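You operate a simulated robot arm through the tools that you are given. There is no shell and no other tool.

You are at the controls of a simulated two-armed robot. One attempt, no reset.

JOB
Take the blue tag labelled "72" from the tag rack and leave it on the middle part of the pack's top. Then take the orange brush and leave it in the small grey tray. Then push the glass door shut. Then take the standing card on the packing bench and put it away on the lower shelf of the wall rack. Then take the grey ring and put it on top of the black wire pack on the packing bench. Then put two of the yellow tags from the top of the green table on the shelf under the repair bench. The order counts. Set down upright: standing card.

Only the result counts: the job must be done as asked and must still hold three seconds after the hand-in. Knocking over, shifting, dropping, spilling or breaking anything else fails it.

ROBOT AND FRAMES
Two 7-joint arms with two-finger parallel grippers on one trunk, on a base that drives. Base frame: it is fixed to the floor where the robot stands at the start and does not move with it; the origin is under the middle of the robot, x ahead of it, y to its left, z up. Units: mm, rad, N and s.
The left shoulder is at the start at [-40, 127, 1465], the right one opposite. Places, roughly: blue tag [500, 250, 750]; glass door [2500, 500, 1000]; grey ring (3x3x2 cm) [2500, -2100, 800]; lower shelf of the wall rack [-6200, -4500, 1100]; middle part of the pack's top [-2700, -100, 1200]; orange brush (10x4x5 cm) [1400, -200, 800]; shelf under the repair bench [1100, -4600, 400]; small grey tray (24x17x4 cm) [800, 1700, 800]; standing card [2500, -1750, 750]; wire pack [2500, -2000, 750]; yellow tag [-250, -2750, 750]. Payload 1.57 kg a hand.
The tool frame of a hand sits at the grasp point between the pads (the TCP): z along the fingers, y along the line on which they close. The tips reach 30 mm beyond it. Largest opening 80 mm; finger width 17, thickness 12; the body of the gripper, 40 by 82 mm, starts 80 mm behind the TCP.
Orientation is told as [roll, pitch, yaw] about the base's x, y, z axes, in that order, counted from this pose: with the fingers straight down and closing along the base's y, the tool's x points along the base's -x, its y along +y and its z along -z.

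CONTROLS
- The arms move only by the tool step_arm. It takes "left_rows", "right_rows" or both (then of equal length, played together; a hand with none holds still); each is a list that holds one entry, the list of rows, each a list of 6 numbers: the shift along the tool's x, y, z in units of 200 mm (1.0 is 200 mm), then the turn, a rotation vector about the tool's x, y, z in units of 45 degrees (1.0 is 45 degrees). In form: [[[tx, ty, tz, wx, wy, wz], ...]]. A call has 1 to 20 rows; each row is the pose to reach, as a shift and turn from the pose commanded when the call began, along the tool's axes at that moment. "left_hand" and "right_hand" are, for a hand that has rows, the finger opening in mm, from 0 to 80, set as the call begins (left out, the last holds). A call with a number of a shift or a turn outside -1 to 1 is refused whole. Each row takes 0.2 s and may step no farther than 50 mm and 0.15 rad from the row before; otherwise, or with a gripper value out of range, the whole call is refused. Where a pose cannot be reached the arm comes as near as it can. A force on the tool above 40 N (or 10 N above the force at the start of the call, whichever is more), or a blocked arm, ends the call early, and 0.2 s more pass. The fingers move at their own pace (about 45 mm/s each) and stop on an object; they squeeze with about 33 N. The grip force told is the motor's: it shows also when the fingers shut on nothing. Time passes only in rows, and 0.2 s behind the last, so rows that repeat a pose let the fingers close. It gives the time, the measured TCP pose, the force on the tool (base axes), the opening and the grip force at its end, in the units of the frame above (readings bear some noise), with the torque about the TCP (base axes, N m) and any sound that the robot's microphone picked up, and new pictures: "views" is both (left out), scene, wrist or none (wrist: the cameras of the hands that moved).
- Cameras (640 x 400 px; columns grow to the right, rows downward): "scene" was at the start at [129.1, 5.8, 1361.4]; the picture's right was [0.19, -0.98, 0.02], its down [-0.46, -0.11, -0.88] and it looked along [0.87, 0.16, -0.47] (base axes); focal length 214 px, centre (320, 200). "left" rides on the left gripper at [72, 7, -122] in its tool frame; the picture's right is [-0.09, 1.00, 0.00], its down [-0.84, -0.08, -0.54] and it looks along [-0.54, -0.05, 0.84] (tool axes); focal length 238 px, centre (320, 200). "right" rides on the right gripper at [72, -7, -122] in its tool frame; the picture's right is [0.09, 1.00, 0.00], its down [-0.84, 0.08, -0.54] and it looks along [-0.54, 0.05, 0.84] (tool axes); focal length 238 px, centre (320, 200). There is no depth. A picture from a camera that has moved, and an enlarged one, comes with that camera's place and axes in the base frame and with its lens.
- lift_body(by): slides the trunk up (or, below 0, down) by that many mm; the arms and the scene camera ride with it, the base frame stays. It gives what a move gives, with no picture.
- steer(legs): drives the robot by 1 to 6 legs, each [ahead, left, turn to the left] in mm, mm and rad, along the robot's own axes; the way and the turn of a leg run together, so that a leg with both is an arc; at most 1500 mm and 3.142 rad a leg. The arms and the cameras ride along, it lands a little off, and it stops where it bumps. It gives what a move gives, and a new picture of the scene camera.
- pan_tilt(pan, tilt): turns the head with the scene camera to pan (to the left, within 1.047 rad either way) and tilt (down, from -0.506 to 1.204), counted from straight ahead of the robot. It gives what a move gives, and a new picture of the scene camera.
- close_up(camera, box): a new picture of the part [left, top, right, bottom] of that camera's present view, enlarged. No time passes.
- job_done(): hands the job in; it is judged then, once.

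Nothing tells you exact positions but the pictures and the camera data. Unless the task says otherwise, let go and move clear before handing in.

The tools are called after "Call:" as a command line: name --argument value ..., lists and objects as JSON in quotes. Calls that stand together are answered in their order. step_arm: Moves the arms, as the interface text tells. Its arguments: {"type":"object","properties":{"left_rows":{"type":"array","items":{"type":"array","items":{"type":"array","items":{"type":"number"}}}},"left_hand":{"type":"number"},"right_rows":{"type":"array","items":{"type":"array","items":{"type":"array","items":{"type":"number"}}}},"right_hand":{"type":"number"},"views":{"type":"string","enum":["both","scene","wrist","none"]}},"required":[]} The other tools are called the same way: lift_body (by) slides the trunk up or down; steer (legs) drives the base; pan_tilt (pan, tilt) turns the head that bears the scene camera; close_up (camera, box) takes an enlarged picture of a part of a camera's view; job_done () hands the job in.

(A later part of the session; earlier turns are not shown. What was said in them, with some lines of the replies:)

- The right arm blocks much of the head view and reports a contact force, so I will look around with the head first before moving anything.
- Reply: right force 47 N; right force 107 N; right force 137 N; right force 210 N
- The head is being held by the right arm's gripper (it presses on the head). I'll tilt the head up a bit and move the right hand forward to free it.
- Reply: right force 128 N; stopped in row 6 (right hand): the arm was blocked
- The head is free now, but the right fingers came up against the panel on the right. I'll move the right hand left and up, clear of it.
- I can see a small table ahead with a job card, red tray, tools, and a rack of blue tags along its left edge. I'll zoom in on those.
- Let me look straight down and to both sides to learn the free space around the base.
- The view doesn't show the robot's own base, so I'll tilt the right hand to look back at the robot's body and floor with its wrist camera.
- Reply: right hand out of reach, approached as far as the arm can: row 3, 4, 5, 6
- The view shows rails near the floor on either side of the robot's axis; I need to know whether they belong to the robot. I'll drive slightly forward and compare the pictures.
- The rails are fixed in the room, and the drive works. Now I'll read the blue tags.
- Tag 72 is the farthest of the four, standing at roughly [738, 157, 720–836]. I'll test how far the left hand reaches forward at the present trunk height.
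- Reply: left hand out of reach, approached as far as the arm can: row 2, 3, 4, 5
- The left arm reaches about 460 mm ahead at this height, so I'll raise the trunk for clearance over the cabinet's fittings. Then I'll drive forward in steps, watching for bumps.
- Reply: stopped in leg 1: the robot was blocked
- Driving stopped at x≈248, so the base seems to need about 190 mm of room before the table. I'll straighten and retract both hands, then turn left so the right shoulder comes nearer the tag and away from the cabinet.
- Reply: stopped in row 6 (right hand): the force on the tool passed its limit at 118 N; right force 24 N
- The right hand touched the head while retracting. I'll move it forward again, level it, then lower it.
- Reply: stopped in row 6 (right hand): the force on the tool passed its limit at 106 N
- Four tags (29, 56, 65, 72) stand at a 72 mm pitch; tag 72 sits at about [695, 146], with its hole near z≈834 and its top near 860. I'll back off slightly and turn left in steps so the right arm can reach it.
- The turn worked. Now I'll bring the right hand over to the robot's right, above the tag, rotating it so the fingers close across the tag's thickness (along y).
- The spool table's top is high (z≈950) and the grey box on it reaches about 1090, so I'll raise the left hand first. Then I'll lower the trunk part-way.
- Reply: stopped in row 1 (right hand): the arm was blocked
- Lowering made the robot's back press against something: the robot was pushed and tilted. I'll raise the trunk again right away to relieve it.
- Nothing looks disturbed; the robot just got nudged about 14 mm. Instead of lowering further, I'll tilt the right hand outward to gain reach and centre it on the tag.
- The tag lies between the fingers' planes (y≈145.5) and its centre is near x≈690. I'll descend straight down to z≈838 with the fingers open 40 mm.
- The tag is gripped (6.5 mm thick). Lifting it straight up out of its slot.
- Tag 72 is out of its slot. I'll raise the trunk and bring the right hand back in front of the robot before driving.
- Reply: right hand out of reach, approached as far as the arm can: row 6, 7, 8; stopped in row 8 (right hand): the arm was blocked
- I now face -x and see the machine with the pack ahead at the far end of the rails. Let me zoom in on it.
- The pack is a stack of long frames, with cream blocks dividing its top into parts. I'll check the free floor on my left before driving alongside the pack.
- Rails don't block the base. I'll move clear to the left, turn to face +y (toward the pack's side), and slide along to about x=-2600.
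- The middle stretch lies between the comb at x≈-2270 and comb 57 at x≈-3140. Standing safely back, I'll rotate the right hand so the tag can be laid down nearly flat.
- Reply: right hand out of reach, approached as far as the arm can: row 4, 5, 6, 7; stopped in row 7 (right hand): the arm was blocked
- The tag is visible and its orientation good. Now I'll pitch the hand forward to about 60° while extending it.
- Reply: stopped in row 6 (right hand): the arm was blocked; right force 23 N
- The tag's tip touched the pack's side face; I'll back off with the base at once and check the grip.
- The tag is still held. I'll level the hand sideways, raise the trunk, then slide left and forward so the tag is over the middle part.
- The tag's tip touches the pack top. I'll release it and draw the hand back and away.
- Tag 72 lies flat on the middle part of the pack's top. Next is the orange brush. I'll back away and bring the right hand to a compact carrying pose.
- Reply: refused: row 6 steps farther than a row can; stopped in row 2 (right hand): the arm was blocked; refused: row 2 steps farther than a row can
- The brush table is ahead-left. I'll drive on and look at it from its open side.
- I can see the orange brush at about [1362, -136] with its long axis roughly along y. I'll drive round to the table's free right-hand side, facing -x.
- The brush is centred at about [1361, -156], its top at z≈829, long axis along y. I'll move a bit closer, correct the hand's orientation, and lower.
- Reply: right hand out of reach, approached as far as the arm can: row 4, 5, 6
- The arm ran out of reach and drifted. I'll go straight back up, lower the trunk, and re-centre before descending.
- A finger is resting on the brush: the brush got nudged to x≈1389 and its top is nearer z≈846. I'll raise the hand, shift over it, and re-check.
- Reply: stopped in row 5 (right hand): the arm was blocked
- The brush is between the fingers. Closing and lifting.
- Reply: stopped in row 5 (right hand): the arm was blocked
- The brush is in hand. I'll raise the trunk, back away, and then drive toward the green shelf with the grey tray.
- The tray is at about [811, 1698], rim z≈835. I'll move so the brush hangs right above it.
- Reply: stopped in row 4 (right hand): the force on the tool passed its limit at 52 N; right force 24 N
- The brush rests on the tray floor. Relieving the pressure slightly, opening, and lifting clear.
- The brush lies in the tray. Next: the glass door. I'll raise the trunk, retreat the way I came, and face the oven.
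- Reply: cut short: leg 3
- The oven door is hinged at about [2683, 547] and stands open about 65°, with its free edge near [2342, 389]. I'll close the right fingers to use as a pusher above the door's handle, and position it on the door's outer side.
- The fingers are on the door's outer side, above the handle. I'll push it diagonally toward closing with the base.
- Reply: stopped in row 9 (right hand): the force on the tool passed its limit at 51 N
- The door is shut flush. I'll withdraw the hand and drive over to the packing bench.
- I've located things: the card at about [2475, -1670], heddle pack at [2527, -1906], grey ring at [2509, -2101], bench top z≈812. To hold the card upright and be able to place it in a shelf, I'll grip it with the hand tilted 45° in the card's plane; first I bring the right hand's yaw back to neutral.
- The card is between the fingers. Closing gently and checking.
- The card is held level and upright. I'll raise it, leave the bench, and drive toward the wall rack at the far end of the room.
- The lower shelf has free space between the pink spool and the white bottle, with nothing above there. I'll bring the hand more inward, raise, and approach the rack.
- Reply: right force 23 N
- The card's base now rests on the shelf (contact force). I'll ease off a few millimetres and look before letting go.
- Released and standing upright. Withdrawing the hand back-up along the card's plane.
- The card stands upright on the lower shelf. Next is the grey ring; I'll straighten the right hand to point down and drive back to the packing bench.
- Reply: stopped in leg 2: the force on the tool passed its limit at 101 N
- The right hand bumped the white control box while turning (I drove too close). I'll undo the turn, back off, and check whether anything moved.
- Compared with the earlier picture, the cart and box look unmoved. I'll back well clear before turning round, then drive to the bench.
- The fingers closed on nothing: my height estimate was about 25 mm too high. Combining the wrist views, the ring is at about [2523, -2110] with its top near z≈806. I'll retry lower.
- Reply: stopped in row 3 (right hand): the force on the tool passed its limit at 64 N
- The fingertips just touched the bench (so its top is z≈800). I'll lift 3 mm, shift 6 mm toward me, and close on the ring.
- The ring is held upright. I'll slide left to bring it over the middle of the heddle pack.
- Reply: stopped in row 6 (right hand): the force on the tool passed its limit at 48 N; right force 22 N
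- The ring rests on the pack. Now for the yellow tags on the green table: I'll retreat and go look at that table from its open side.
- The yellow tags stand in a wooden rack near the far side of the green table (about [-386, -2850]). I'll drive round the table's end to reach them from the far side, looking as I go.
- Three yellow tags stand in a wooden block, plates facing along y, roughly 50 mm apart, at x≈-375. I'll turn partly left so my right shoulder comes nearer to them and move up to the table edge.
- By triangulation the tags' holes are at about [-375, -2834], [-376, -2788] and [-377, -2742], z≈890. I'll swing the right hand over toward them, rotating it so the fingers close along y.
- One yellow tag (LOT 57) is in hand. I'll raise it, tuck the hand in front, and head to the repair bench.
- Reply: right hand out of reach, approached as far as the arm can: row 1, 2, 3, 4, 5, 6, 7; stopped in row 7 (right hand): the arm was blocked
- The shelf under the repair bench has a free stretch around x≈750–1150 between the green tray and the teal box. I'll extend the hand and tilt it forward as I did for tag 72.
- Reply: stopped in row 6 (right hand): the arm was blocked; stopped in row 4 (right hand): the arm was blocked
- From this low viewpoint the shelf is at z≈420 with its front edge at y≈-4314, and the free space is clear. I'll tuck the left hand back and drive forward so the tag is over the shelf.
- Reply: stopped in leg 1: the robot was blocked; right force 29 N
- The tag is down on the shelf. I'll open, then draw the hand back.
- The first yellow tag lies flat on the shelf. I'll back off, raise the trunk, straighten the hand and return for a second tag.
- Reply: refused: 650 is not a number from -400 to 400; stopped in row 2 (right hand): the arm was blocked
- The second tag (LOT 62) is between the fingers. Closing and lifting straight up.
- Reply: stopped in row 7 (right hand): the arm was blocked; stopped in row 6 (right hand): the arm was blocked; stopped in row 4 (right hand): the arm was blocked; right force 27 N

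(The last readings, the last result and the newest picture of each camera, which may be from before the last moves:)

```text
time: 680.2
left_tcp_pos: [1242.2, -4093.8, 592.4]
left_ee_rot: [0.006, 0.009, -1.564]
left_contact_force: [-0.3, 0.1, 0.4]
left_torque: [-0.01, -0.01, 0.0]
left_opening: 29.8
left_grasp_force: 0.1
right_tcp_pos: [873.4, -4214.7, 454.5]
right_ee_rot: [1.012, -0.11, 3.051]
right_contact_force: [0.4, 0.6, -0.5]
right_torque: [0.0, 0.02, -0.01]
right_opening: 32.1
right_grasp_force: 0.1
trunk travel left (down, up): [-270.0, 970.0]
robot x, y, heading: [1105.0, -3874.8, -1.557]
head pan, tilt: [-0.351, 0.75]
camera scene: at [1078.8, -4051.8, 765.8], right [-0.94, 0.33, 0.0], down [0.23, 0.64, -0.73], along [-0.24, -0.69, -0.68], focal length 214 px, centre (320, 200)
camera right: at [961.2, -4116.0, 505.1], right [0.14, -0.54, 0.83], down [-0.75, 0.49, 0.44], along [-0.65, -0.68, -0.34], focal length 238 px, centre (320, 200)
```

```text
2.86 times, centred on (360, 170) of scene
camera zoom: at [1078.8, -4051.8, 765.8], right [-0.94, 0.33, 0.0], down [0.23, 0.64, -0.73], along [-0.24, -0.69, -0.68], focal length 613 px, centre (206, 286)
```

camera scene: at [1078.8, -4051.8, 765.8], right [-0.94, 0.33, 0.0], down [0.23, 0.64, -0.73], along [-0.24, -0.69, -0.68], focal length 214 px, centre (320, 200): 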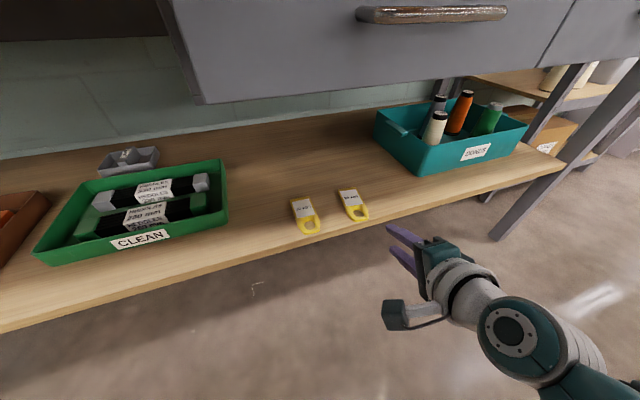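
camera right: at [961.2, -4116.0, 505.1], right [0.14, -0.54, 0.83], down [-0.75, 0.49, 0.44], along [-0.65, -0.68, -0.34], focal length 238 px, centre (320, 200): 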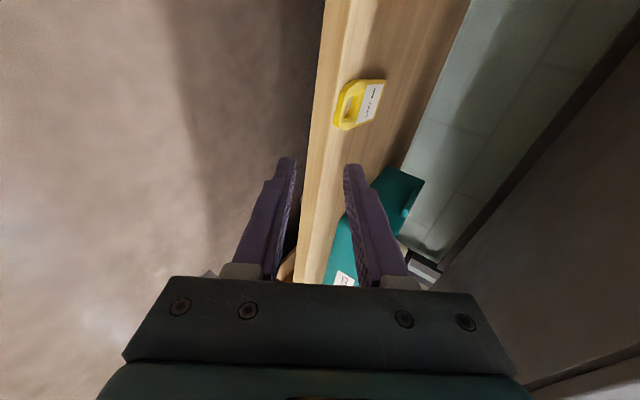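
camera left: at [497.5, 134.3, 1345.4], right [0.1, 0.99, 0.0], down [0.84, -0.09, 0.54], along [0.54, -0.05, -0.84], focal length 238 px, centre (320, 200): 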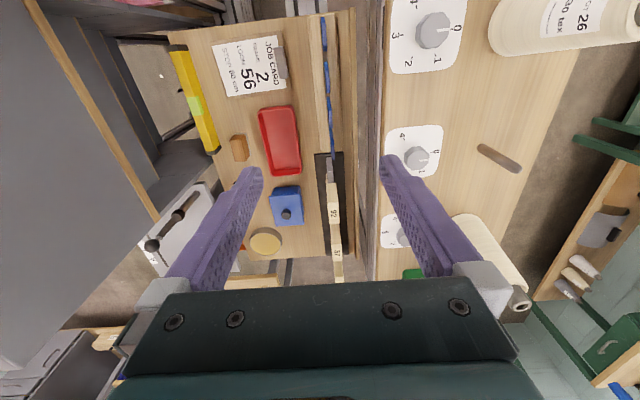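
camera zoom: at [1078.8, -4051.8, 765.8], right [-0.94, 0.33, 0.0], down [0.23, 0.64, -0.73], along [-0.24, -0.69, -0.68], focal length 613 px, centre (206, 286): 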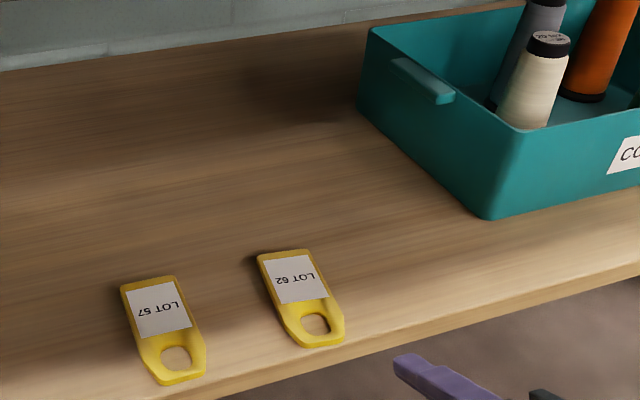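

Both yellow tags lie on the shelf under the repair bench. I'll back clear, raise the trunk, and take a quick look at the oven door and the ring before handing in.

Call:
steer --legs '[[-400, 0, 0]]'

Call:
lift_body --by 400

Call:
lift_body --by 350

Call:
steer --legs '[[0, 520, 0], [-1400, 0, 0], [-300, 0, 1.57]]'

Call:
pan_tilt --pan 0.3 --tilt 0.4

```text
time: 682.7
left_tcp_pos: [1238.8, -3689.0, 594.1]
left_ee_rot: [0.006, 0.006, -1.558]
left_contact_force: [0.3, -0.1, -0.3]
left_torque: [-0.02, 0.01, 0.01]
left_opening: 30.1
left_grasp_force: 0.1
right_tcp_pos: [875.1, -3807.2, 450.4]
right_ee_rot: [1.0, -0.107, 3.065]
right_contact_force: [0.1, -0.7, 0.6]
right_torque: [-0.02, -0.03, 0.01]
right_opening: 31.9
right_grasp_force: 0.0
trunk travel left (down, up): [-270.0, 970.0]
robot x, y, heading: [1102.6, -3468.9, -1.554]
head pan, tilt: [-0.351, 0.75]
camera scene: at [1074.6, -3646.8, 766.1], right [-0.94, 0.33, 0.0], down [0.22, 0.64, -0.73], along [-0.24, -0.69, -0.68], focal length 214 px, centre (320, 200)
```

scene: 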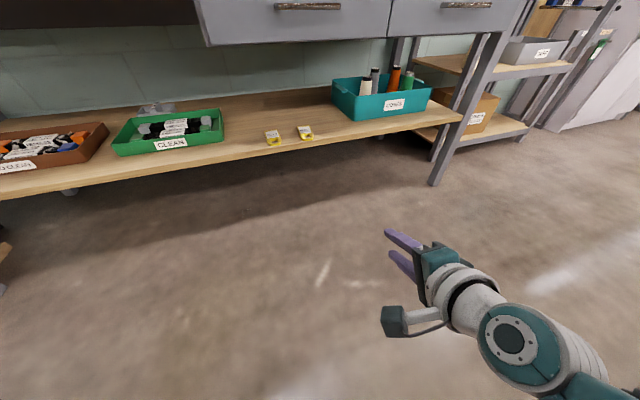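

```text
time: 686.5
left_tcp_pos: [1237.8, -3689.0, 993.1]
left_ee_rot: [0.005, 0.006, -1.559]
left_contact_force: [-0.2, 0.3, -0.2]
left_torque: [0.02, 0.03, -0.03]
left_opening: 29.7
left_grasp_force: 0.0
right_tcp_pos: [871.5, -3807.3, 851.0]
right_ee_rot: [1.0, -0.12, 3.071]
right_contact_force: [-0.3, -0.3, -0.4]
right_torque: [0.02, -0.04, -0.01]
right_opening: 32.1
right_grasp_force: 0.1
trunk travel left (down, up): [-670.0, 570.0]
robot x, y, heading: [1098.1, -3466.8, -1.558]
head pan, tilt: [-0.351, 0.75]
```

```text
time: 690.0
left_tcp_pos: [1239.5, -3688.0, 1344.4]
left_ee_rot: [0.006, 0.007, -1.559]
left_contact_force: [-0.7, 0.5, 0.3]
left_torque: [0.02, -0.01, 0.0]
left_opening: 30.1
left_grasp_force: 0.0
right_tcp_pos: [870.7, -3808.3, 1200.5]
right_ee_rot: [0.999, -0.122, 3.07]
right_contact_force: [0.0, -0.4, 0.1]
right_torque: [-0.01, 0.03, -0.01]
right_opening: 32.1
right_grasp_force: 0.0
trunk travel left (down, up): [-1020.0, 220.0]
robot x, y, heading: [1099.5, -3469.3, -1.553]
head pan, tilt: [-0.351, 0.75]
```

```text
time: 703.4
left_tcp_pos: [1599.3, -1742.4, 1342.9]
left_ee_rot: [0.005, 0.007, 0.056]
left_contact_force: [0.5, 1.1, -0.4]
left_torque: [-0.01, 0.02, 0.01]
left_opening: 29.9
left_grasp_force: 0.1
right_tcp_pos: [1733.7, -2104.1, 1201.5]
right_ee_rot: [1.001, -0.121, -1.599]
right_contact_force: [0.0, -0.7, 0.0]
right_torque: [0.01, 0.01, 0.0]
right_opening: 32.0
right_grasp_force: 0.0
trunk travel left (down, up): [-1020.0, 220.0]
robot x, y, heading: [1386.5, -1888.2, 0.06]
head pan, tilt: [-0.351, 0.75]
cut short: leg 3
camera scene: at [1566.2, -1907.1, 1516.0], right [-0.29, -0.96, 0.0], down [-0.65, 0.2, -0.73], along [0.7, -0.21, -0.68], focal length 214 px, centre (320, 200)
```

scene: 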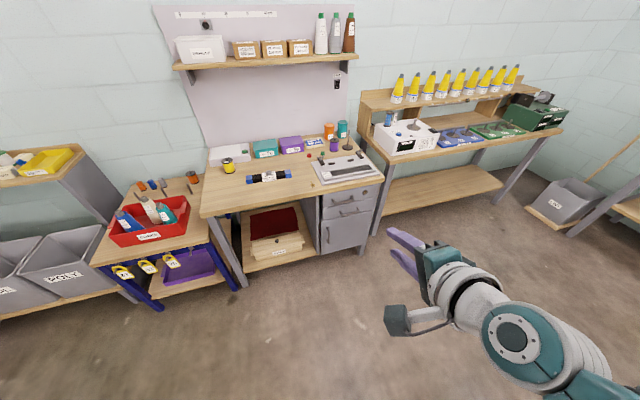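

```text
time: 704.4
left_tcp_pos: [1598.7, -1741.6, 1343.9]
left_ee_rot: [0.007, 0.007, 0.056]
left_contact_force: [0.5, -0.2, 0.2]
left_torque: [0.01, 0.01, 0.01]
left_opening: 30.2
left_grasp_force: 0.1
right_tcp_pos: [1733.5, -2104.7, 1201.4]
right_ee_rot: [0.999, -0.124, -1.597]
right_contact_force: [0.2, 0.0, 0.0]
right_torque: [-0.01, -0.04, -0.01]
right_opening: 31.8
right_grasp_force: 0.0
trunk travel left (down, up): [-1020.0, 220.0]
robot x, y, heading: [1384.4, -1887.3, 0.057]
head pan, tilt: [0.3, 0.4]
camera scene: at [1573.7, -1850.8, 1547.1], right [0.35, -0.94, 0.0], down [-0.36, -0.14, -0.92], along [0.86, 0.32, -0.39], focal length 214 px, centre (320, 200)
```

scene: 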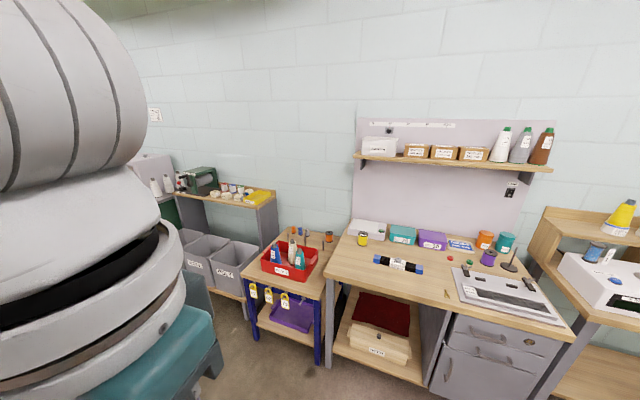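

Call:
close_up --camera "scene" --box '[340, 220, 480, 310]'

Call:
pan_tilt --pan 0.95 --tilt 0.35

Call:
pan_tilt --pan -1.04 --tilt 0.6

```text
4.44 times, centred on (410, 265) of scene
camera zoom: at [1573.7, -1850.8, 1547.1], right [0.35, -0.94, 0.0], down [-0.36, -0.14, -0.92], along [0.86, 0.32, -0.39], focal length 953 px, centre (-80, -89)
```

zoom: 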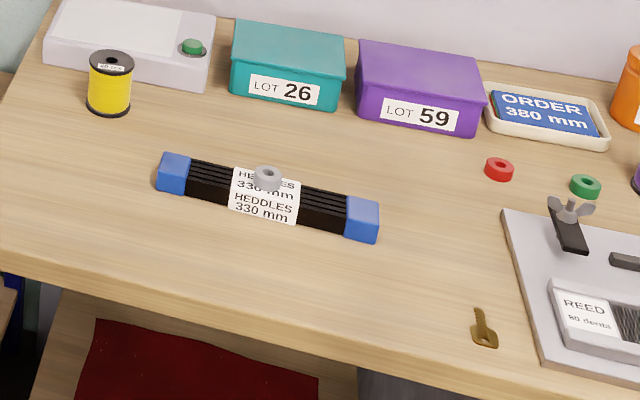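

```text
time: 705.5
left_tcp_pos: [1598.3, -1742.1, 1343.4]
left_ee_rot: [0.005, 0.006, 0.057]
left_contact_force: [0.1, -0.1, -0.5]
left_torque: [0.01, 0.0, 0.02]
left_opening: 30.2
left_grasp_force: 0.1
right_tcp_pos: [1733.1, -2105.1, 1202.1]
right_ee_rot: [1.0, -0.125, -1.598]
right_contact_force: [0.4, -0.1, 0.4]
right_torque: [-0.01, -0.02, 0.01]
right_opening: 31.7
right_grasp_force: 0.1
trunk travel left (down, up): [-1020.0, 220.0]
robot x, y, heading: [1386.4, -1890.2, 0.06]
head pan, tilt: [0.949, 0.351]
camera scene: at [1536.7, -1804.5, 1551.7], right [0.85, -0.53, 0.0], down [-0.18, -0.29, -0.94], along [0.5, 0.79, -0.34], focal length 214 px, centre (320, 200)
```

scene: 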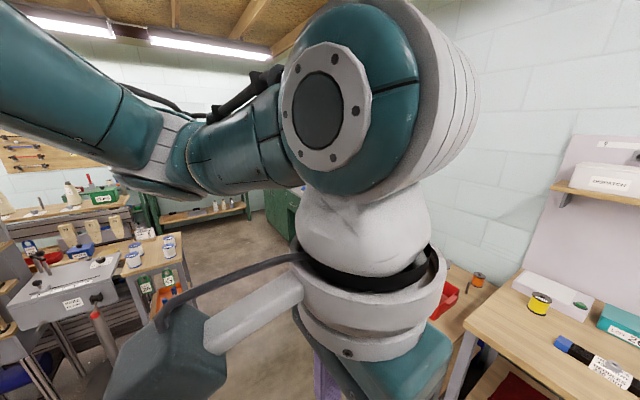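

```text
time: 707.4
left_tcp_pos: [1599.3, -1742.1, 1343.6]
left_ee_rot: [0.004, 0.008, 0.055]
left_contact_force: [0.2, 0.8, 0.6]
left_torque: [0.03, 0.01, -0.04]
left_opening: 30.0
left_grasp_force: 0.1
right_tcp_pos: [1735.3, -2105.8, 1201.0]
right_ee_rot: [1.0, -0.124, -1.598]
right_contact_force: [-0.4, -0.1, 0.3]
right_torque: [0.0, 0.0, -0.01]
right_opening: 32.0
right_grasp_force: 0.1
trunk travel left (down, up): [-1020.0, 220.0]
robot x, y, heading: [1383.9, -1891.9, 0.056]
head pan, tilt: [-1.04, 0.6]
camera scene: at [1536.0, -1956.7, 1528.9], right [-0.83, -0.56, 0.0], down [-0.31, 0.47, -0.83], along [0.46, -0.69, -0.56], focal length 214 px, centre (320, 200)
```

scene: 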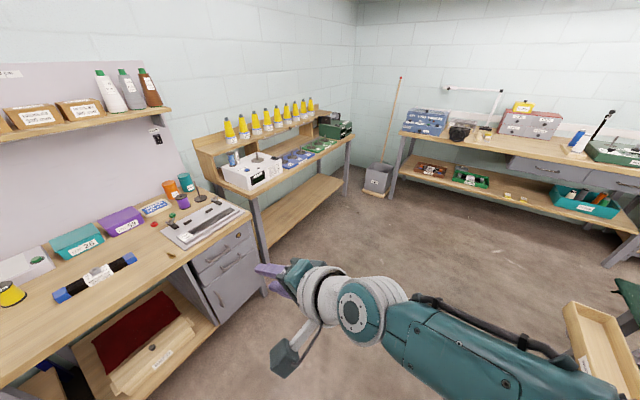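

Call:
steer --legs '[[250, 0, 0], [0, 800, 0]]'

Call:
pan_tilt --pan 0.15 --tilt 0.35

```text
time: 713.1
left_tcp_pos: [1801.5, -912.2, 1344.5]
left_ee_rot: [0.005, 0.008, 0.054]
left_contact_force: [-0.1, 0.7, -0.2]
left_torque: [-0.03, 0.05, 0.02]
left_opening: 29.9
left_grasp_force: 0.2
right_tcp_pos: [1933.8, -1276.4, 1200.5]
right_ee_rot: [0.999, -0.124, -1.599]
right_contact_force: [-1.0, -0.2, 0.1]
right_torque: [0.02, 0.01, 0.0]
right_opening: 31.9
right_grasp_force: 0.1
trunk travel left (down, up): [-1020.0, 220.0]
robot x, y, heading: [1586.4, -1062.2, 0.051]
head pan, tilt: [-1.04, 0.6]
camera scene: at [1737.1, -1127.9, 1528.9], right [-0.83, -0.55, 0.0], down [-0.31, 0.47, -0.83], along [0.46, -0.69, -0.56], focal length 214 px, centre (320, 200)
```

scene: 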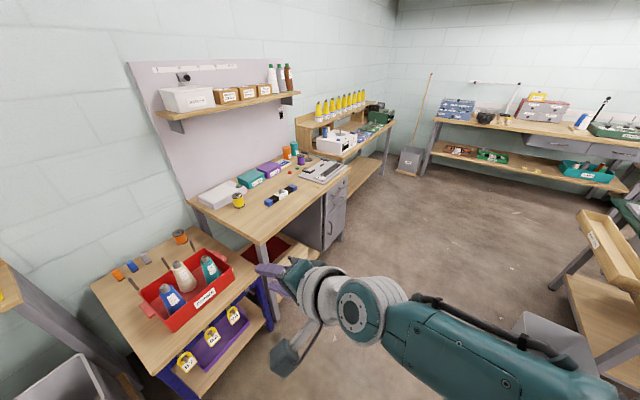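

```text
time: 714.5
left_tcp_pos: [1800.4, -913.7, 1343.4]
left_ee_rot: [0.005, 0.008, 0.055]
left_contact_force: [-0.5, 0.8, 0.2]
left_torque: [-0.01, 0.01, 0.0]
left_opening: 30.1
left_grasp_force: 0.0
right_tcp_pos: [1934.7, -1278.3, 1200.3]
right_ee_rot: [1.001, -0.128, -1.598]
right_contact_force: [0.0, 0.4, -0.5]
right_torque: [-0.02, 0.0, 0.03]
right_opening: 31.8
right_grasp_force: 0.1
trunk travel left (down, up): [-1020.0, 220.0]
robot x, y, heading: [1588.1, -1062.3, 0.052]
head pan, tilt: [0.15, 0.351]
camera scene: at [1779.3, -1035.3, 1551.7], right [0.2, -0.98, 0.0], down [-0.34, -0.07, -0.94], along [0.92, 0.19, -0.34], focal length 214 px, centre (320, 200)
```

scene: 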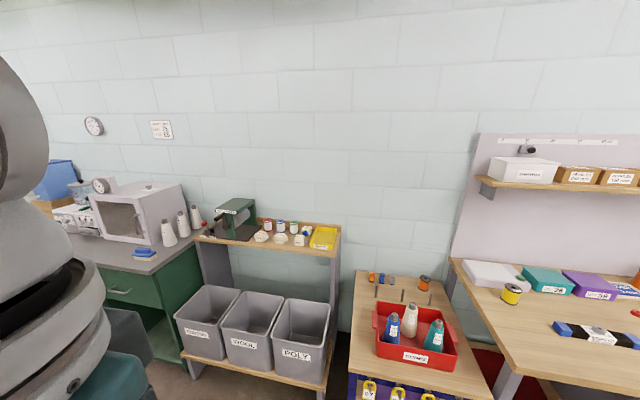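

Call:
close_up --camera "scene" --box '[60, 160, 220, 280]'

```text
3.33 times, centred on (140, 220) of scene
camera zoom: at [1779.3, -1035.3, 1551.7], right [0.2, -0.98, 0.0], down [-0.34, -0.07, -0.94], along [0.92, 0.19, -0.34], focal length 715 px, centre (920, 133)
```

zoom: 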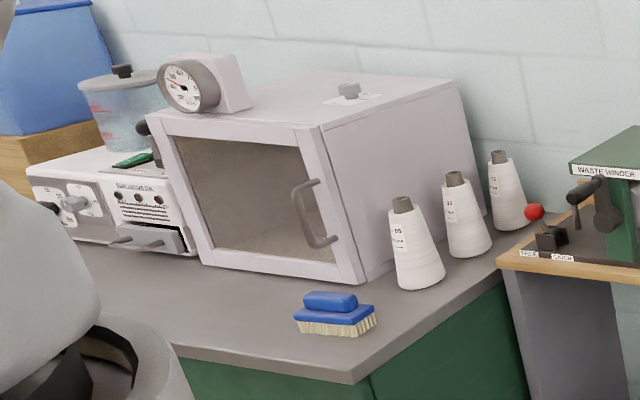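

The oven door is still shut, the ring sits on the heddle pack, and all the other items are where they should be. Both hands are empty and clear, so I'm handing the job in.

Call:
job_done

```text
The job is handed in.
```

I did all six steps in the order you gave and handed the job in; I have no verdict back yet.

1. **Blue tag "72":** it lies flat on the middle part of the pack's top.
2. **Orange brush:** it lies in the small grey tray on the green shelf by the wall.
3. **Glass door:** it is pushed shut, and it was still shut when I looked just before the hand-in.
4. **Standing card:** it stands upright on the lower shelf of the wall rack, between the pink spool and the white bottle.
5. **Grey ring:** it sits on top of the black wire pack. I checked it again near the end.
6. **Yellow tags:** "LOT 57" and "LOT 62" lie flat on the shelf under the repair bench.

Some contacts along the way could count against the result:

- **Starting bay:** the right hand hit the robot's own head and the grey cabinet. The robot bumped once more with its back while lowering. Nothing looked moved afterwards.
- **Frame pack:** the blue tag's tip touched the side of the pack while I was positioning it, at about 22 N.
- **White control box on the cart:** I drove too close and the right hand struck it at about 100 N. In before-and-after pictures the box and cart looked unmoved, but I could not measure it exactly.
- **Brush and wire pack:** I nudged the brush about 25 mm before gripping it. The wire pack moved a few millimetres as I let go of the ring.
- **Repair bench:** the robot bumped lightly near the bench while placing the first yellow tag. I saw nothing displaced.
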